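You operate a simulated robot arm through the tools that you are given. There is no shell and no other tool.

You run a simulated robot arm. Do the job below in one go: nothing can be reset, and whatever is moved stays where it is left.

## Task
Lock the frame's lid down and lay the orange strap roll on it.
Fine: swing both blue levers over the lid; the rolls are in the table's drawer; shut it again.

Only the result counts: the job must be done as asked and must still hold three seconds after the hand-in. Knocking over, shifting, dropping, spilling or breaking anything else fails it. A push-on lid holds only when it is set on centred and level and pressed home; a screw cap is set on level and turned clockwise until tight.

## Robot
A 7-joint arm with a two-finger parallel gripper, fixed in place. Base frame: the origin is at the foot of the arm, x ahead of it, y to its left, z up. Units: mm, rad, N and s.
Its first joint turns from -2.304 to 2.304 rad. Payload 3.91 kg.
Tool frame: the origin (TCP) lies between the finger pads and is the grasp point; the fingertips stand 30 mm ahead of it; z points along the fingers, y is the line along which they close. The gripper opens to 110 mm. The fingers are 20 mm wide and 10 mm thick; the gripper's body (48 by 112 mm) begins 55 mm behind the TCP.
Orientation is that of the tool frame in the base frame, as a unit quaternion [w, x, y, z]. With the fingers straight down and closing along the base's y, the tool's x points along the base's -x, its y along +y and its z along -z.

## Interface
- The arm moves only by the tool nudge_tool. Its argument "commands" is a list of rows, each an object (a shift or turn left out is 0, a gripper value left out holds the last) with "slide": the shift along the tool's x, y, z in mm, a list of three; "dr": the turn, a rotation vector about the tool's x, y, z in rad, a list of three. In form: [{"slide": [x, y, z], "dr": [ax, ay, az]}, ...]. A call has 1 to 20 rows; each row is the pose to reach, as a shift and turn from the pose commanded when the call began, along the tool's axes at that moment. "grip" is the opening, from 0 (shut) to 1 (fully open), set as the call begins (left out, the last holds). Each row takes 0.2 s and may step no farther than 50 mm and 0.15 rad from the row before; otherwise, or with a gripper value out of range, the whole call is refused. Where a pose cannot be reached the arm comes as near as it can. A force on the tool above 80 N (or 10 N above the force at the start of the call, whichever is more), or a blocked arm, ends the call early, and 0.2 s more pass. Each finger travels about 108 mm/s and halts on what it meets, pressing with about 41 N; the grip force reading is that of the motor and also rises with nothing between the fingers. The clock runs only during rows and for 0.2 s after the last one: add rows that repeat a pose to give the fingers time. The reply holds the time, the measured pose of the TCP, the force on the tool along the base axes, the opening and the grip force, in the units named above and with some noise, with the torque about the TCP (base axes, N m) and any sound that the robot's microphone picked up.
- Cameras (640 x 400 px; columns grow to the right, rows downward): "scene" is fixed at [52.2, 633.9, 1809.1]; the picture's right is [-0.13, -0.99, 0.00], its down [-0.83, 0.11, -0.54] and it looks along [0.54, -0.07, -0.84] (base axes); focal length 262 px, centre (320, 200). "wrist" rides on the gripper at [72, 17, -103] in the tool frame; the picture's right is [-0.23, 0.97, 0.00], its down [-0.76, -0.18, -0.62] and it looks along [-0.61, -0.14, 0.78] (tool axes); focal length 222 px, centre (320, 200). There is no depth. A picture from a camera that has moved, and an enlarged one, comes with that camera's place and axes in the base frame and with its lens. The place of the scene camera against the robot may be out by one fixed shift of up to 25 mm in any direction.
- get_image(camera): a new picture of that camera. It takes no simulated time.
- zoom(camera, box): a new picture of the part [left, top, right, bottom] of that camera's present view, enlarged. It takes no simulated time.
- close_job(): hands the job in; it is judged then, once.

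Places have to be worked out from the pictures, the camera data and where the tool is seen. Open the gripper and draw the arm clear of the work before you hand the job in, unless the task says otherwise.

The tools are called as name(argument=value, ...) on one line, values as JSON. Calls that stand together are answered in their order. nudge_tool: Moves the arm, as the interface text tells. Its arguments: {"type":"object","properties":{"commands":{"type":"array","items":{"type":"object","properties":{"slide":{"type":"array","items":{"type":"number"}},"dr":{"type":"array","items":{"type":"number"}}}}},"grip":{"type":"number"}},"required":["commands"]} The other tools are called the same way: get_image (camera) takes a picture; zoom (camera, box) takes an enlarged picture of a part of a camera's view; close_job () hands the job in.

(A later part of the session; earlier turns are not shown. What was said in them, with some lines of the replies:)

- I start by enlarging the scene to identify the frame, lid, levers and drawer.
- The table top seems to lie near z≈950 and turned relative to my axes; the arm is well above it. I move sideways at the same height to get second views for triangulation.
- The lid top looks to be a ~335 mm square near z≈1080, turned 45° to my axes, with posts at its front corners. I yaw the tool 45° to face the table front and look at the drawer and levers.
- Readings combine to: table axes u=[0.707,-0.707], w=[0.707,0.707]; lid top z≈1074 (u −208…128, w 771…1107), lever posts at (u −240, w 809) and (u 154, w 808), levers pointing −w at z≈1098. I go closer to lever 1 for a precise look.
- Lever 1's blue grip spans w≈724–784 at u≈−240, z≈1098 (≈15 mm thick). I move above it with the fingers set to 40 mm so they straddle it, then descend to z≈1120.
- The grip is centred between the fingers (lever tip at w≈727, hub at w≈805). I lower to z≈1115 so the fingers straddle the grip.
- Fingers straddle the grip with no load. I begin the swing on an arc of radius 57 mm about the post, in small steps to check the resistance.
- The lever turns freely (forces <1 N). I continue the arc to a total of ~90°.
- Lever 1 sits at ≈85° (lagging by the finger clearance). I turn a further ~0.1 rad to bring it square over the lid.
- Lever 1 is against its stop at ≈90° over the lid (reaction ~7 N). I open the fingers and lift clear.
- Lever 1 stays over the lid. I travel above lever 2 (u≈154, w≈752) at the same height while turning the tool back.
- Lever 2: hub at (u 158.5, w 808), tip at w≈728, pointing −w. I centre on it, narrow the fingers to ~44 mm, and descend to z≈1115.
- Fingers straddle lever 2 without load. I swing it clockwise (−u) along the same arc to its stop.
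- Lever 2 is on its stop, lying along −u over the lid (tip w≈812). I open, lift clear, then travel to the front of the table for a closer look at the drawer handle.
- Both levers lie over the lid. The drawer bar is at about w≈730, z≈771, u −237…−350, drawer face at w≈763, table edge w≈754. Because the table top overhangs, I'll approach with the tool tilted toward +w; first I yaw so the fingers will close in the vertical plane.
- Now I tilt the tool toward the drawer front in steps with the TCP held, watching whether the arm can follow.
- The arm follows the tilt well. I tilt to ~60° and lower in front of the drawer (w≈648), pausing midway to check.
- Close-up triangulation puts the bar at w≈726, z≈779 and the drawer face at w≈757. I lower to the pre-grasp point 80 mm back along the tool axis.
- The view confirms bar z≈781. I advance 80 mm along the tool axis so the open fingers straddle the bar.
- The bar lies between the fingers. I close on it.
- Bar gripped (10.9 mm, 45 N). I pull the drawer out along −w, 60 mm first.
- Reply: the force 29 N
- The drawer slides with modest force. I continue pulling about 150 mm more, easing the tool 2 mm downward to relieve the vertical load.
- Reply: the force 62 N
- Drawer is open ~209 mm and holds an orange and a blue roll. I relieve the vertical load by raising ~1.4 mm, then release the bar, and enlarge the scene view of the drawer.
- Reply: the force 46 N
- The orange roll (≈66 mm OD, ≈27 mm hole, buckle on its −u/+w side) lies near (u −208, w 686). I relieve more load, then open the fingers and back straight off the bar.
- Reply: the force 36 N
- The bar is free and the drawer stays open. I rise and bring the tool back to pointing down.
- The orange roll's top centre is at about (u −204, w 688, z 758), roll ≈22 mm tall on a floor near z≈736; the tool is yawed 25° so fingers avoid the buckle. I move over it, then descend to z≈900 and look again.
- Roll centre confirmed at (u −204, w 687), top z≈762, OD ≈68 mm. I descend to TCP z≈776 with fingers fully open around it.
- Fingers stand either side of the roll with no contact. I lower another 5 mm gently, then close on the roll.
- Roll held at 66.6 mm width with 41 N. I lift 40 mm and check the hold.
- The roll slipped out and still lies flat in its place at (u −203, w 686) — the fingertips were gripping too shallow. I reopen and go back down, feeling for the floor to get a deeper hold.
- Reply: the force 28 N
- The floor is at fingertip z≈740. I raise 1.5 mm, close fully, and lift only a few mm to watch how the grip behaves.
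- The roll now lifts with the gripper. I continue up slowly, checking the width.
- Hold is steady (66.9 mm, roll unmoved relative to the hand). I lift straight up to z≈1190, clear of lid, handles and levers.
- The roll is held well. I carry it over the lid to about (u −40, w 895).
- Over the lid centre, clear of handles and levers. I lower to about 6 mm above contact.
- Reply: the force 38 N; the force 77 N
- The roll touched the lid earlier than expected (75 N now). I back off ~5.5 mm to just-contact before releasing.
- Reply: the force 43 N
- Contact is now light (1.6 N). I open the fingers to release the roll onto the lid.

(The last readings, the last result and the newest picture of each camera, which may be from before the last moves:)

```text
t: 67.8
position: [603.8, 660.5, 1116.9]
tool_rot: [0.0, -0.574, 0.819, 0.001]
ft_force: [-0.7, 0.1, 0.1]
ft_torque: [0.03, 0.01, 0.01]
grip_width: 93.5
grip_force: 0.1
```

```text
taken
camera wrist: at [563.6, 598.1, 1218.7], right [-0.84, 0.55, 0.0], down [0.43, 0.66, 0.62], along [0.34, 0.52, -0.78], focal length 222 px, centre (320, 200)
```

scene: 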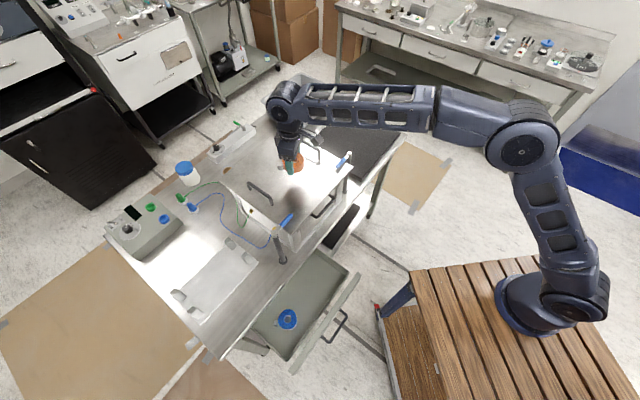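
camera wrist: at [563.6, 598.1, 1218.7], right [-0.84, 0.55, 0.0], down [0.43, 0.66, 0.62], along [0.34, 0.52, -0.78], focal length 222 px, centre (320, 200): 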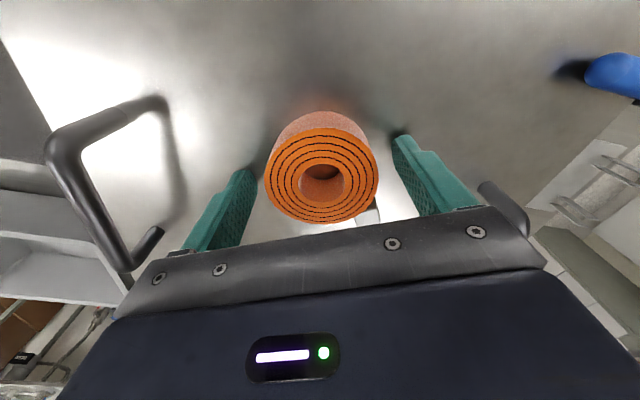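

The roll sits flat on the lid. I lift straight up, clear of it.

nudge_tool(commands=[{"slide": [0, 0, -15]}, {"slide": [0, 0, -45]}, {"slide": [0, 0, -80]}, {"slide": [0, 0, -110]}, {"slide": [0, 0, -110]}])

get_image(camera="wrist")

nudge_tool(commands=[{"slide": [23, 34, 0], "dr": [0, 0, 0.036]}, {"slide": [46, 68, 0], "dr": [0, 0, 0.073]}, {"slide": [70, 103, 0], "dr": [0, 0, 0.11]}, {"slide": [93, 137, 0], "dr": [0, 0, 0.146]}, {"slide": [116, 171, 0], "dr": [0, 0, 0.182]}, {"slide": [139, 205, 0], "dr": [0, 0, 0.219]}, {"slide": [162, 239, 0], "dr": [0, 0, 0.255]}, {"slide": [186, 273, 0], "dr": [0, 0, 0.291]}, {"slide": [209, 308, 0], "dr": [0, 0, 0.328]}, {"slide": [232, 342, 0], "dr": [0, 0, 0.364]}, {"slide": [255, 376, 0], "dr": [0, 0, 0.4]}, {"slide": [278.3, 410, 0], "dr": [0, 0, 0.437]}, {"slide": [278.3, 410, 40], "dr": [0, 0, 0.437]}, {"slide": [278.3, 410, 80], "dr": [0, 0, 0.437]}, {"slide": [278.3, 410, 80], "dr": [0, 0, 0.437]}], grip=0)

get_image(camera="scene")

get_image(camera="wrist")

```text
t: 69.0
position: [606.1, 661.0, 1225.9]
tool_rot: [0.0, -0.574, 0.819, 0.001]
ft_force: [-0.8, 0.8, 0.0]
ft_torque: [0.02, 0.0, -0.01]
grip_width: 93.6
grip_force: 0.1
```

```text
taken
camera wrist: at [565.3, 598.2, 1329.5], right [-0.84, 0.55, 0.0], down [0.43, 0.66, 0.62], along [0.34, 0.52, -0.78], focal length 222 px, centre (320, 200)
```

wrist: 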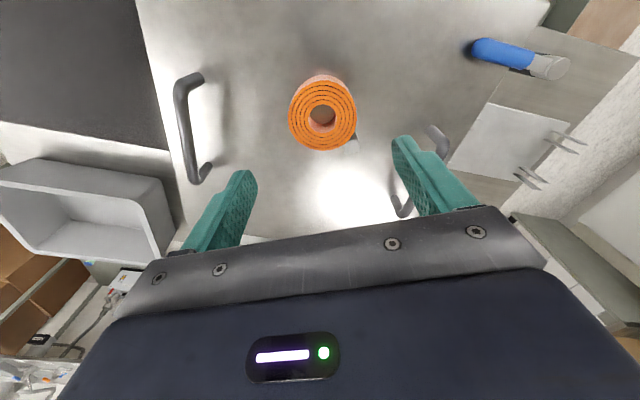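

```text
t: 72.2
position: [124.0, 540.7, 1145.5]
tool_rot: [0.0, -0.382, 0.924, 0.0]
ft_force: [0.2, 0.0, -0.4]
ft_torque: [0.02, 0.01, -0.03]
grip_width: 0.0
grip_force: 37.9
```

```text
taken
```

scene: 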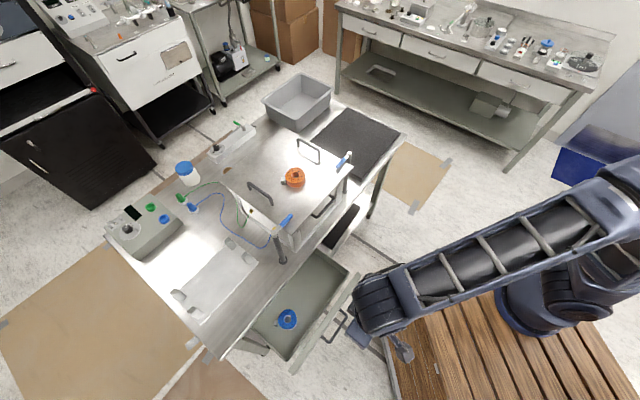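

```text
taken
camera wrist: at [61.3, 499.8, 1248.4], right [-0.53, 0.85, 0.0], down [0.66, 0.41, 0.62], along [0.53, 0.33, -0.78], focal length 222 px, centre (320, 200)
```

wrist: 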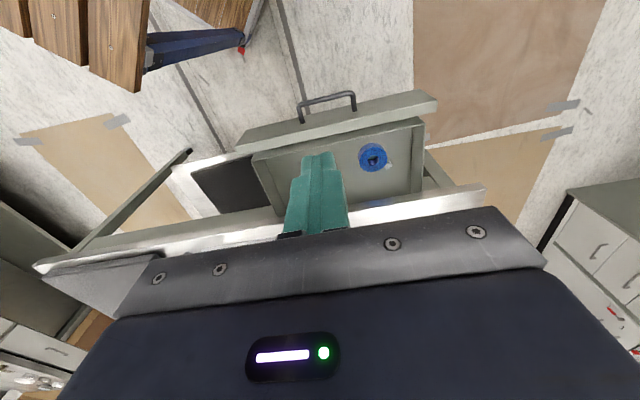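

The roll rests on the lid with both levers over it. I check the open drawer's bar position before descending in front of it.

zoom(camera="wrist", box=[220, 60, 460, 220])

zoom(camera="scene", box=[250, 150, 370, 240])

```text
2.50 times, centred on (340, 140) of wrist
camera zoom: at [61.3, 499.8, 1248.4], right [-0.53, 0.85, 0.0], down [0.66, 0.41, 0.62], along [0.53, 0.33, -0.78], focal length 555 px, centre (270, 350)
```

zoom: 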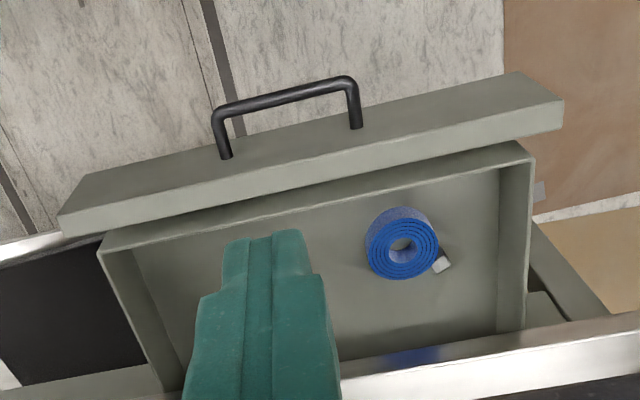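

```text
4.44 times, centred on (310, 195) of scene
camera zoom: at [52.2, 633.9, 1809.1], right [-0.13, -0.99, 0.0], down [-0.83, 0.11, -0.54], along [0.54, -0.07, -0.84], focal length 1162 px, centre (364, 222)
```

zoom: 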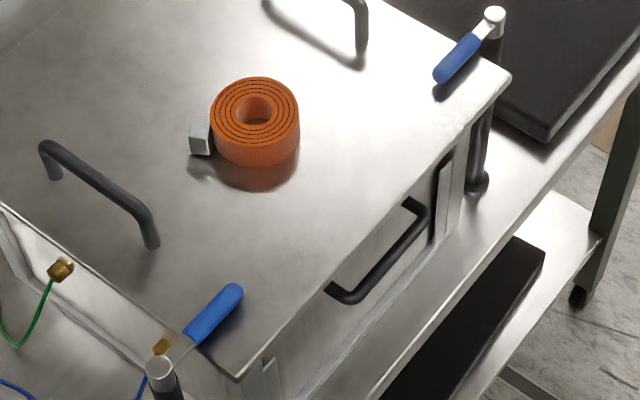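

Bar is at (u −293, w ≈513, z ≈781). With fingers closed I descend in front of it at w≈470 to z≈795.

nudge_tool(commands=[{"slide": [0, 0, 45]}, {"slide": [0, 0, 90]}, {"slide": [0, 0, 135]}, {"slide": [0, 0, 180]}, {"slide": [0, 0, 225]}, {"slide": [0, 0, 270]}, {"slide": [0, 0, 310]}, {"slide": [0, 0, 340]}, {"slide": [0, 0, 350]}, {"slide": [0, 0, 350]}])

get_image(camera="wrist")

zoom(camera="scene", box=[250, 240, 410, 360])

```text
t: 74.4
position: [123.5, 539.0, 795.4]
tool_rot: [0.0, -0.382, 0.924, 0.0]
ft_force: [0.1, 0.6, -0.4]
ft_torque: [0.01, 0.02, 0.04]
grip_width: 0.0
grip_force: 37.8
```

```text
taken
camera wrist: at [60.5, 499.1, 898.5], right [-0.53, 0.85, 0.0], down [0.66, 0.41, 0.62], along [0.53, 0.33, -0.78], focal length 222 px, centre (320, 200)
```

wrist: 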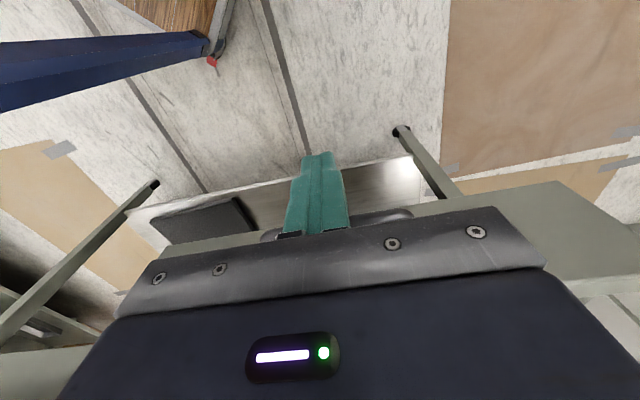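

```text
3.33 times, centred on (330, 300) of scene
camera zoom: at [52.2, 633.9, 1809.1], right [-0.13, -0.99, 0.0], down [-0.83, 0.11, -0.54], along [0.54, -0.07, -0.84], focal length 872 px, centre (287, -133)
```

zoom: 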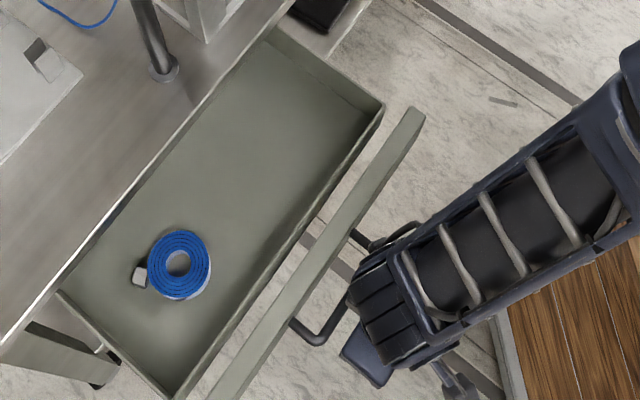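

Fingertips stand in front of the bar. I push the drawer in along +w at a gentle pace, 180 mm first.

nudge_tool(commands=[{"slide": [-8, 0, 0]}, {"slide": [-16, 0, 0]}, {"slide": [-22, 0, 0]}, {"slide": [-27, 0, 0]}, {"slide": [-32, 0, 0]}, {"slide": [-38, 0, 0]}, {"slide": [-46, 0, 0]}, {"slide": [-56, 0, 0]}, {"slide": [-66, 0, 0]}, {"slide": [-76, 0, 0]}, {"slide": [-86, 0, 0]}, {"slide": [-96, 0, 0]}, {"slide": [-106, 0, 0]}, {"slide": [-116, 0, 0]}, {"slide": [-126, 0, 0]}, {"slide": [-136, 0, 0]}, {"slide": [-146, 0, 0]}, {"slide": [-156, 0, 0]}, {"slide": [-164, 0, 0]}, {"slide": [-170, 0, 0]}])

get_image(camera="scene")

get_image(camera="wrist")

```text
t: 78.6
position: [243.7, 658.7, 795.5]
tool_rot: [0.0, -0.383, 0.924, 0.001]
ft_force: [-0.9, -0.1, -0.1]
ft_torque: [0.01, -0.01, 0.01]
grip_width: 0.0
grip_force: 37.4
```

```text
taken
```

scene: 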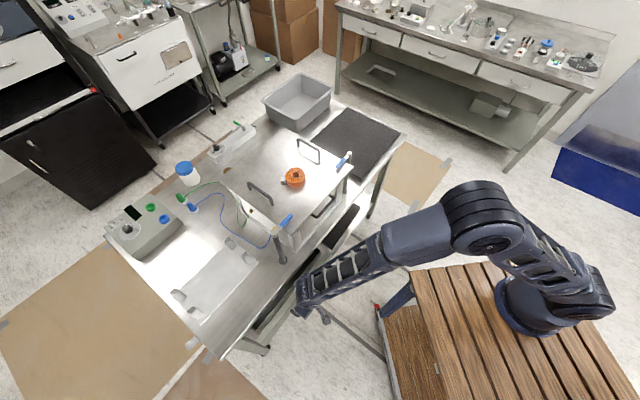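

```text
taken
camera wrist: at [181.8, 618.8, 898.7], right [-0.53, 0.85, 0.0], down [0.66, 0.41, 0.62], along [0.53, 0.33, -0.78], focal length 222 px, centre (320, 200)
```

wrist: 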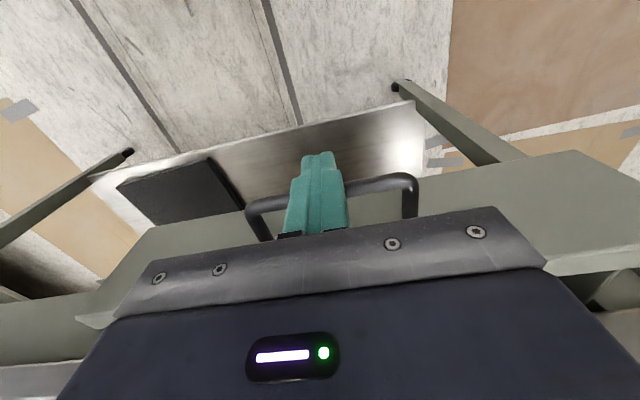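

The drawer follows (≈70 mm left, almost no force). I continue more slowly.

nudge_tool(commands=[{"slide": [-4, 0, 0]}, {"slide": [-9, 0, 0]}, {"slide": [-14, 0, 0]}, {"slide": [-19, 0, 0]}, {"slide": [-24, 0, 0]}, {"slide": [-29, 0, 0]}, {"slide": [-34, 0, 0]}, {"slide": [-39, 0, 0]}, {"slide": [-44, 0, 0]}, {"slide": [-49, 0, 0]}, {"slide": [-53, 0, 0]}, {"slide": [-57, 0, 0]}, {"slide": [-60, 0, 0]}, {"slide": [-62, 0, 0]}, {"slide": [-62, 0, 0]}])

get_image(camera="wrist")

zoom(camera="scene", box=[220, 240, 340, 360])

```text
t: 81.8
position: [288.6, 702.1, 796.5]
tool_rot: [0.0, -0.383, 0.924, 0.0]
ft_force: [-0.9, -0.8, -0.6]
ft_torque: [-0.04, -0.01, 0.0]
grip_width: 0.0
grip_force: 37.6
```

```text
taken
camera wrist: at [225.8, 663.4, 898.5], right [-0.53, 0.85, 0.0], down [0.66, 0.41, 0.62], along [0.53, 0.33, -0.78], focal length 222 px, centre (320, 200)
```

wrist: 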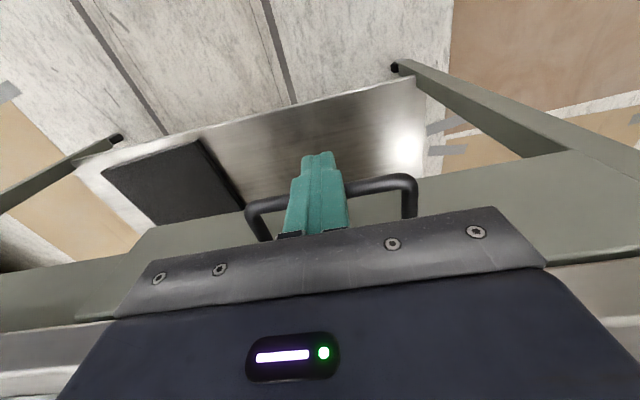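

```text
3.33 times, centred on (280, 300) of scene
camera zoom: at [52.2, 633.9, 1809.1], right [-0.13, -0.99, 0.0], down [-0.83, 0.11, -0.54], along [0.54, -0.07, -0.84], focal length 872 px, centre (453, -133)
```

zoom: 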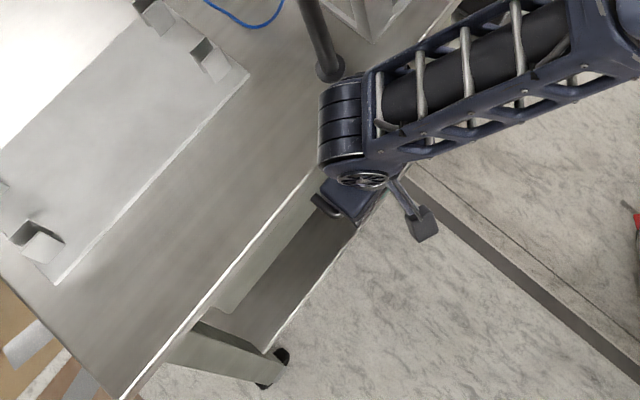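

Almost closed (TCP w≈701, no load yet). I push on in small steps until the drawer seats and force appears.

nudge_tool(commands=[{"slide": [-2, 0, 0]}, {"slide": [-4, 0, 0]}, {"slide": [-6, 0, 0]}, {"slide": [-7.5, 0, 0]}, {"slide": [-9, 0, 0]}, {"slide": [-9, 0, 0]}])

nudge_tool(commands=[{"slide": [-1, 0, 0]}, {"slide": [-2, 0, 0]}, {"slide": [-3, 0, 0]}, {"slide": [-3, 0, 0]}])

zoom(camera="scene", box=[220, 240, 340, 360])

```text
t: 83.1
position: [290.8, 705.1, 795.1]
tool_rot: [-0.004, -0.384, 0.923, -0.003]
ft_force: [-10.3, -11.8, 3.9]
ft_torque: [0.92, -0.84, -0.32]
grip_width: 0.0
grip_force: 37.5
stopped in row 6: the force on the tool passed its limit at 82 N (the readings are from after the stop); the commanded pose is now the measured one
```

```text
t: 83.9
position: [290.1, 706.0, 792.2]
tool_rot: [-0.006, -0.383, 0.924, -0.005]
ft_force: [-13.0, -15.3, 7.0]
ft_torque: [1.22, -1.11, -0.41]
grip_width: 0.0
grip_force: 37.8
stopped in row 3: the force on the tool passed its limit at 84 N (the readings are from after the stop); the commanded pose is now the measured one
```

```text
3.33 times, centred on (280, 300) of scene
camera zoom: at [52.2, 633.9, 1809.1], right [-0.13, -0.99, 0.0], down [-0.83, 0.11, -0.54], along [0.54, -0.07, -0.84], focal length 872 px, centre (453, -133)
```

zoom: 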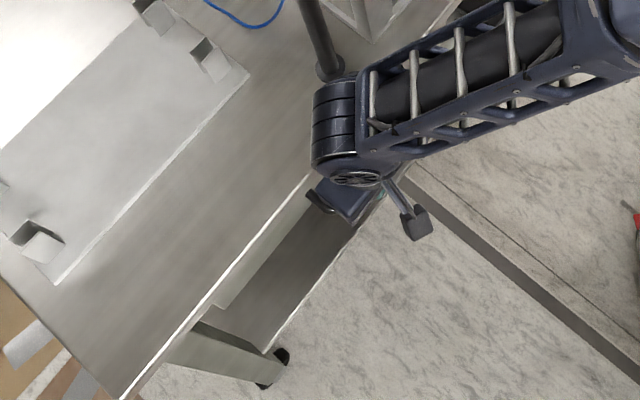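

The push met a firm stop (82 N) at TCP w≈704, consistent with a seated drawer. I back away from the bar and rise to verify from above.

nudge_tool(commands=[{"slide": [8, 0, 0]}, {"slide": [30, 0, 0]}, {"slide": [65, 0, 0]}, {"slide": [95, 0, 0]}, {"slide": [95, 0, -40]}, {"slide": [95, 0, -85]}, {"slide": [95, 0, -130]}, {"slide": [95, 0, -175]}, {"slide": [95, 0, -220]}, {"slide": [95, 0, -265]}, {"slide": [95, 0, -310]}, {"slide": [95, 0, -335]}, {"slide": [95, 0, -335]}])

get_image(camera="wrist")

zoom(camera="wrist", box=[220, 60, 460, 220])

get_image(camera="scene")

```text
t: 86.7
position: [226.8, 642.9, 1128.5]
tool_rot: [-0.005, -0.382, 0.924, -0.006]
ft_force: [-0.1, 0.6, 0.0]
ft_torque: [0.01, 0.0, 0.03]
grip_width: 0.0
grip_force: 37.4
```

```text
taken
camera wrist: at [163.6, 604.7, 1232.7], right [-0.53, 0.85, -0.01], down [0.67, 0.42, 0.61], along [0.52, 0.32, -0.79], focal length 222 px, centre (320, 200)
```

wrist: 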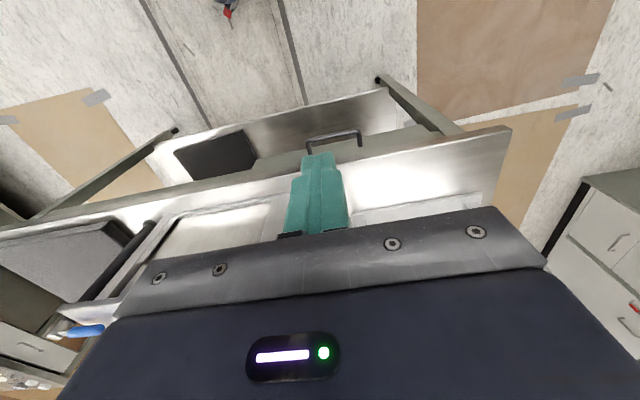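

```text
2.50 times, centred on (340, 140) of wrist
camera zoom: at [163.6, 604.7, 1232.7], right [-0.53, 0.85, -0.01], down [0.67, 0.42, 0.61], along [0.52, 0.32, -0.79], focal length 555 px, centre (270, 350)
```

zoom: 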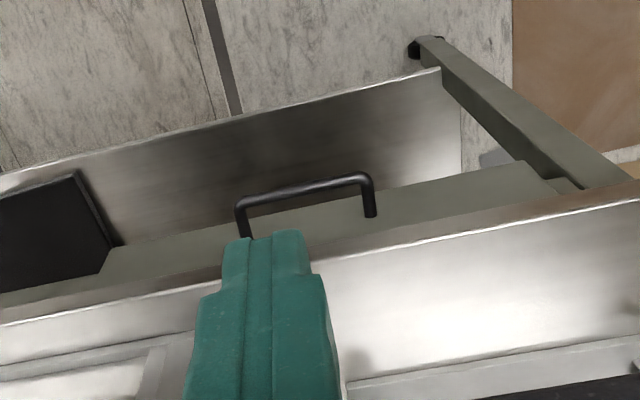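

```text
taken
```

scene: 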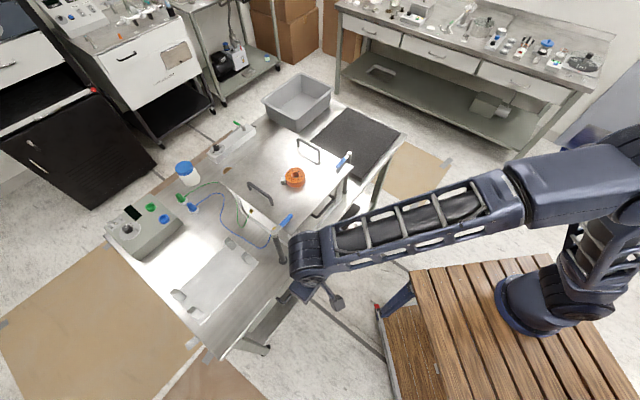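

From here the drawer looks shut. I open the gripper, rise and withdraw the arm to its starting area so the scene camera sees everything.

nudge_tool(commands=[{"slide": [0, 0, -40]}, {"slide": [0, 0, -80]}, {"slide": [0, 0, -125]}, {"slide": [0, 0, -170]}, {"slide": [0, 0, -215]}, {"slide": [0, 0, -260]}, {"slide": [0, 0, -300]}, {"slide": [0, 0, -320]}, {"slide": [-8, -44, -320]}, {"slide": [-16, -88, -320]}, {"slide": [-24, -132, -320]}, {"slide": [-32, -176, -320]}, {"slide": [-40, -220, -320]}, {"slide": [-48, -264, -320]}, {"slide": [-56, -308, -320]}, {"slide": [-64, -352, -320]}, {"slide": [-73, -399, -320]}, {"slide": [-73, -399, -320]}], grip=1)

get_image(camera="scene")

zoom(camera="scene", box=[250, 240, 330, 310])

zoom(camera="scene", box=[100, 170, 320, 360])

zoom(camera="scene", box=[200, 110, 380, 260])

```text
t: 90.5
position: [565.5, 418.3, 1450.0]
tool_rot: [-0.006, -0.383, 0.924, -0.005]
ft_force: [-0.4, 0.6, -0.3]
ft_torque: [-0.03, 0.01, 0.03]
grip_width: 110.0
grip_force: 0.0
```

```text
taken
```

scene: 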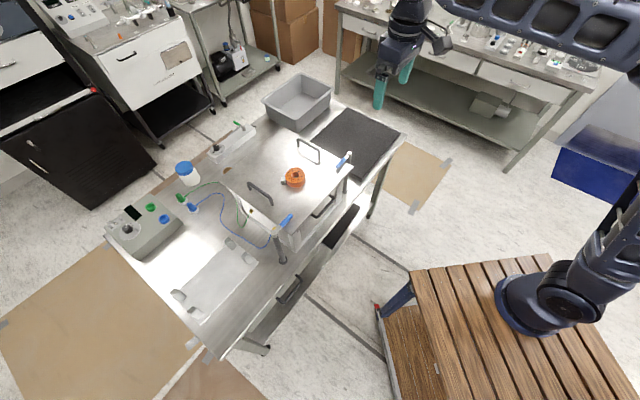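

```text
5.71 times, centred on (290, 275) of scene
camera zoom: at [52.2, 633.9, 1809.1], right [-0.13, -0.99, 0.0], down [-0.83, 0.11, -0.54], along [0.54, -0.07, -0.84], focal length 1495 px, centre (491, -229)
```

zoom: 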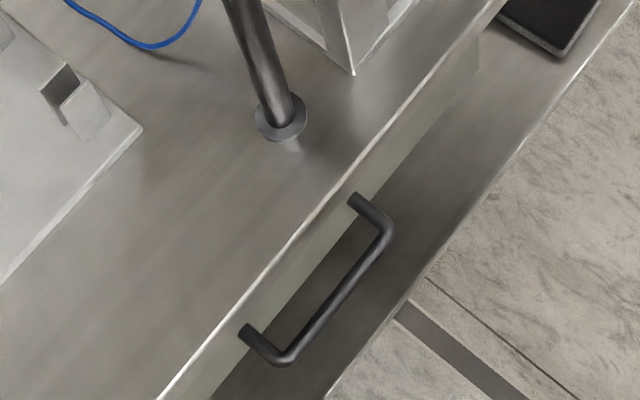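

```text
2.11 times, centred on (210, 265) of scene
camera zoom: at [52.2, 633.9, 1809.1], right [-0.13, -0.99, 0.0], down [-0.83, 0.11, -0.54], along [0.54, -0.07, -0.84], focal length 551 px, centre (552, 63)
```

zoom: 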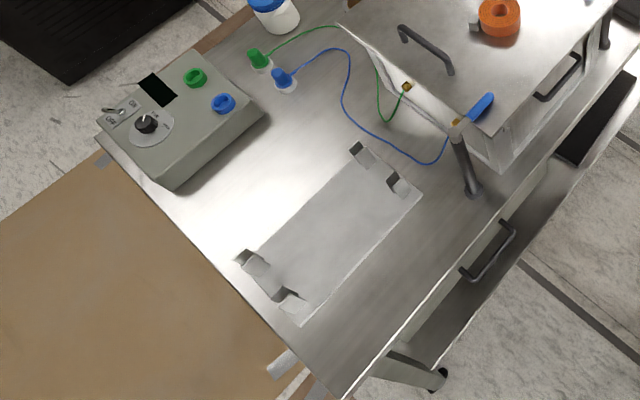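

```text
2.67 times, centred on (290, 185) of scene
camera zoom: at [52.2, 633.9, 1809.1], right [-0.13, -0.99, 0.0], down [-0.83, 0.11, -0.54], along [0.54, -0.07, -0.84], focal length 698 px, centre (400, 240)
```

zoom: 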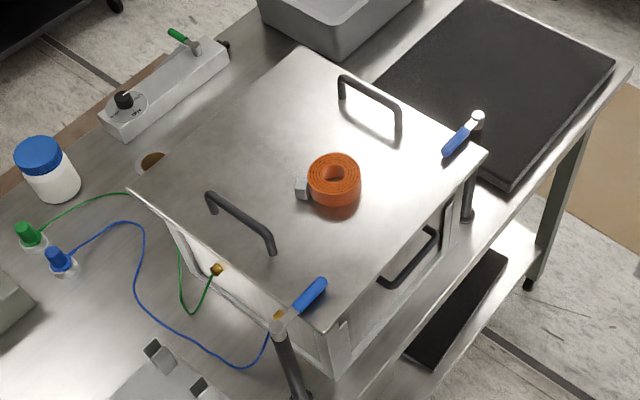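

The handle now sits at exactly the same pixels as before opening, so the drawer is shut. I compare the lid corners and levers with the first pictures for a final check.

zoom(camera="scene", box=[200, 110, 360, 210])

zoom(camera="scene", box=[200, 180, 360, 280])

get_image(camera="wrist")

```text
4.00 times, centred on (280, 160) of scene
camera zoom: at [52.2, 633.9, 1809.1], right [-0.13, -0.99, 0.0], down [-0.83, 0.11, -0.54], along [0.54, -0.07, -0.84], focal length 1046 px, centre (480, 360)
```

zoom: 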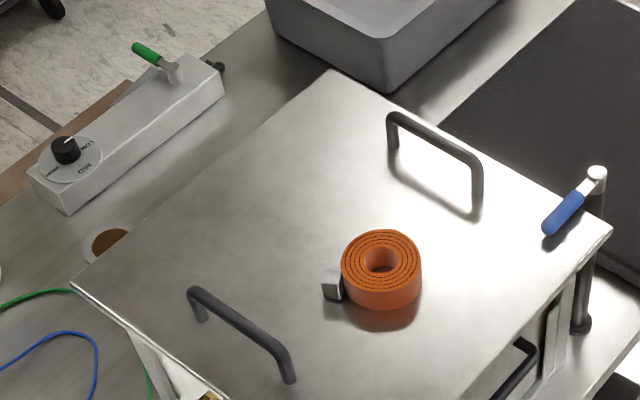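

```text
4.00 times, centred on (280, 230) of scene
camera zoom: at [52.2, 633.9, 1809.1], right [-0.13, -0.99, 0.0], down [-0.83, 0.11, -0.54], along [0.54, -0.07, -0.84], focal length 1046 px, centre (480, 80)
```

zoom: 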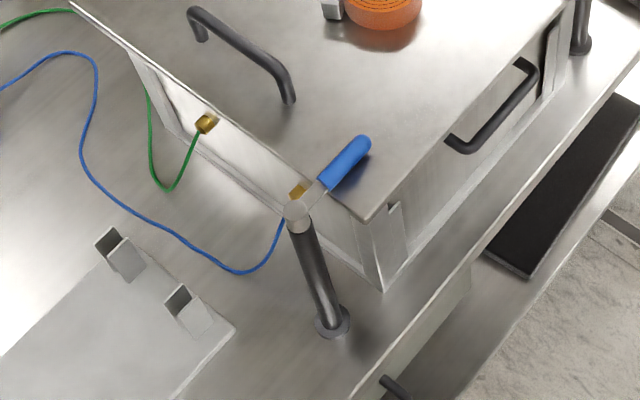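

```text
taken
camera wrist: at [501.8, 379.1, 1554.8], right [-0.53, 0.85, -0.01], down [0.67, 0.42, 0.61], along [0.53, 0.32, -0.79], focal length 222 px, centre (320, 200)
```

wrist: 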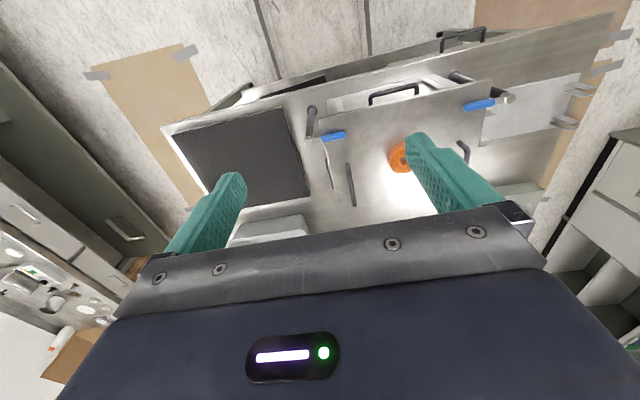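

Lid corners are unchanged, both levers lie over the lid, the orange roll rests flat on it, the drawer is shut and the arm is clear with the gripper open. I hand the job in.

close_job()

```text
The job is handed in.
```

I swung both blue levers over the lid, laid the orange strap roll flat on it and shut the drawer again. The job is handed in. I don't have the judge's result.

- **Levers:** each turned about 90° until it hit its stop, and both lie over the lid. The lid's corners are in the same place as in the first pictures.
- **Roll:** it sits near the middle of the lid, between the two handles. My first grip slipped and the roll stayed in the drawer; the second held. I pressed it onto the lid with about 75 N before backing off and letting go.
- **Drawer:** I pushed it in to a firm stop, which briefly took about 82 N and tripped the force limit. The handle is now at the same place in the camera picture as before I opened it. The blue roll is still inside.

The arm is clear of the table with the gripper open.
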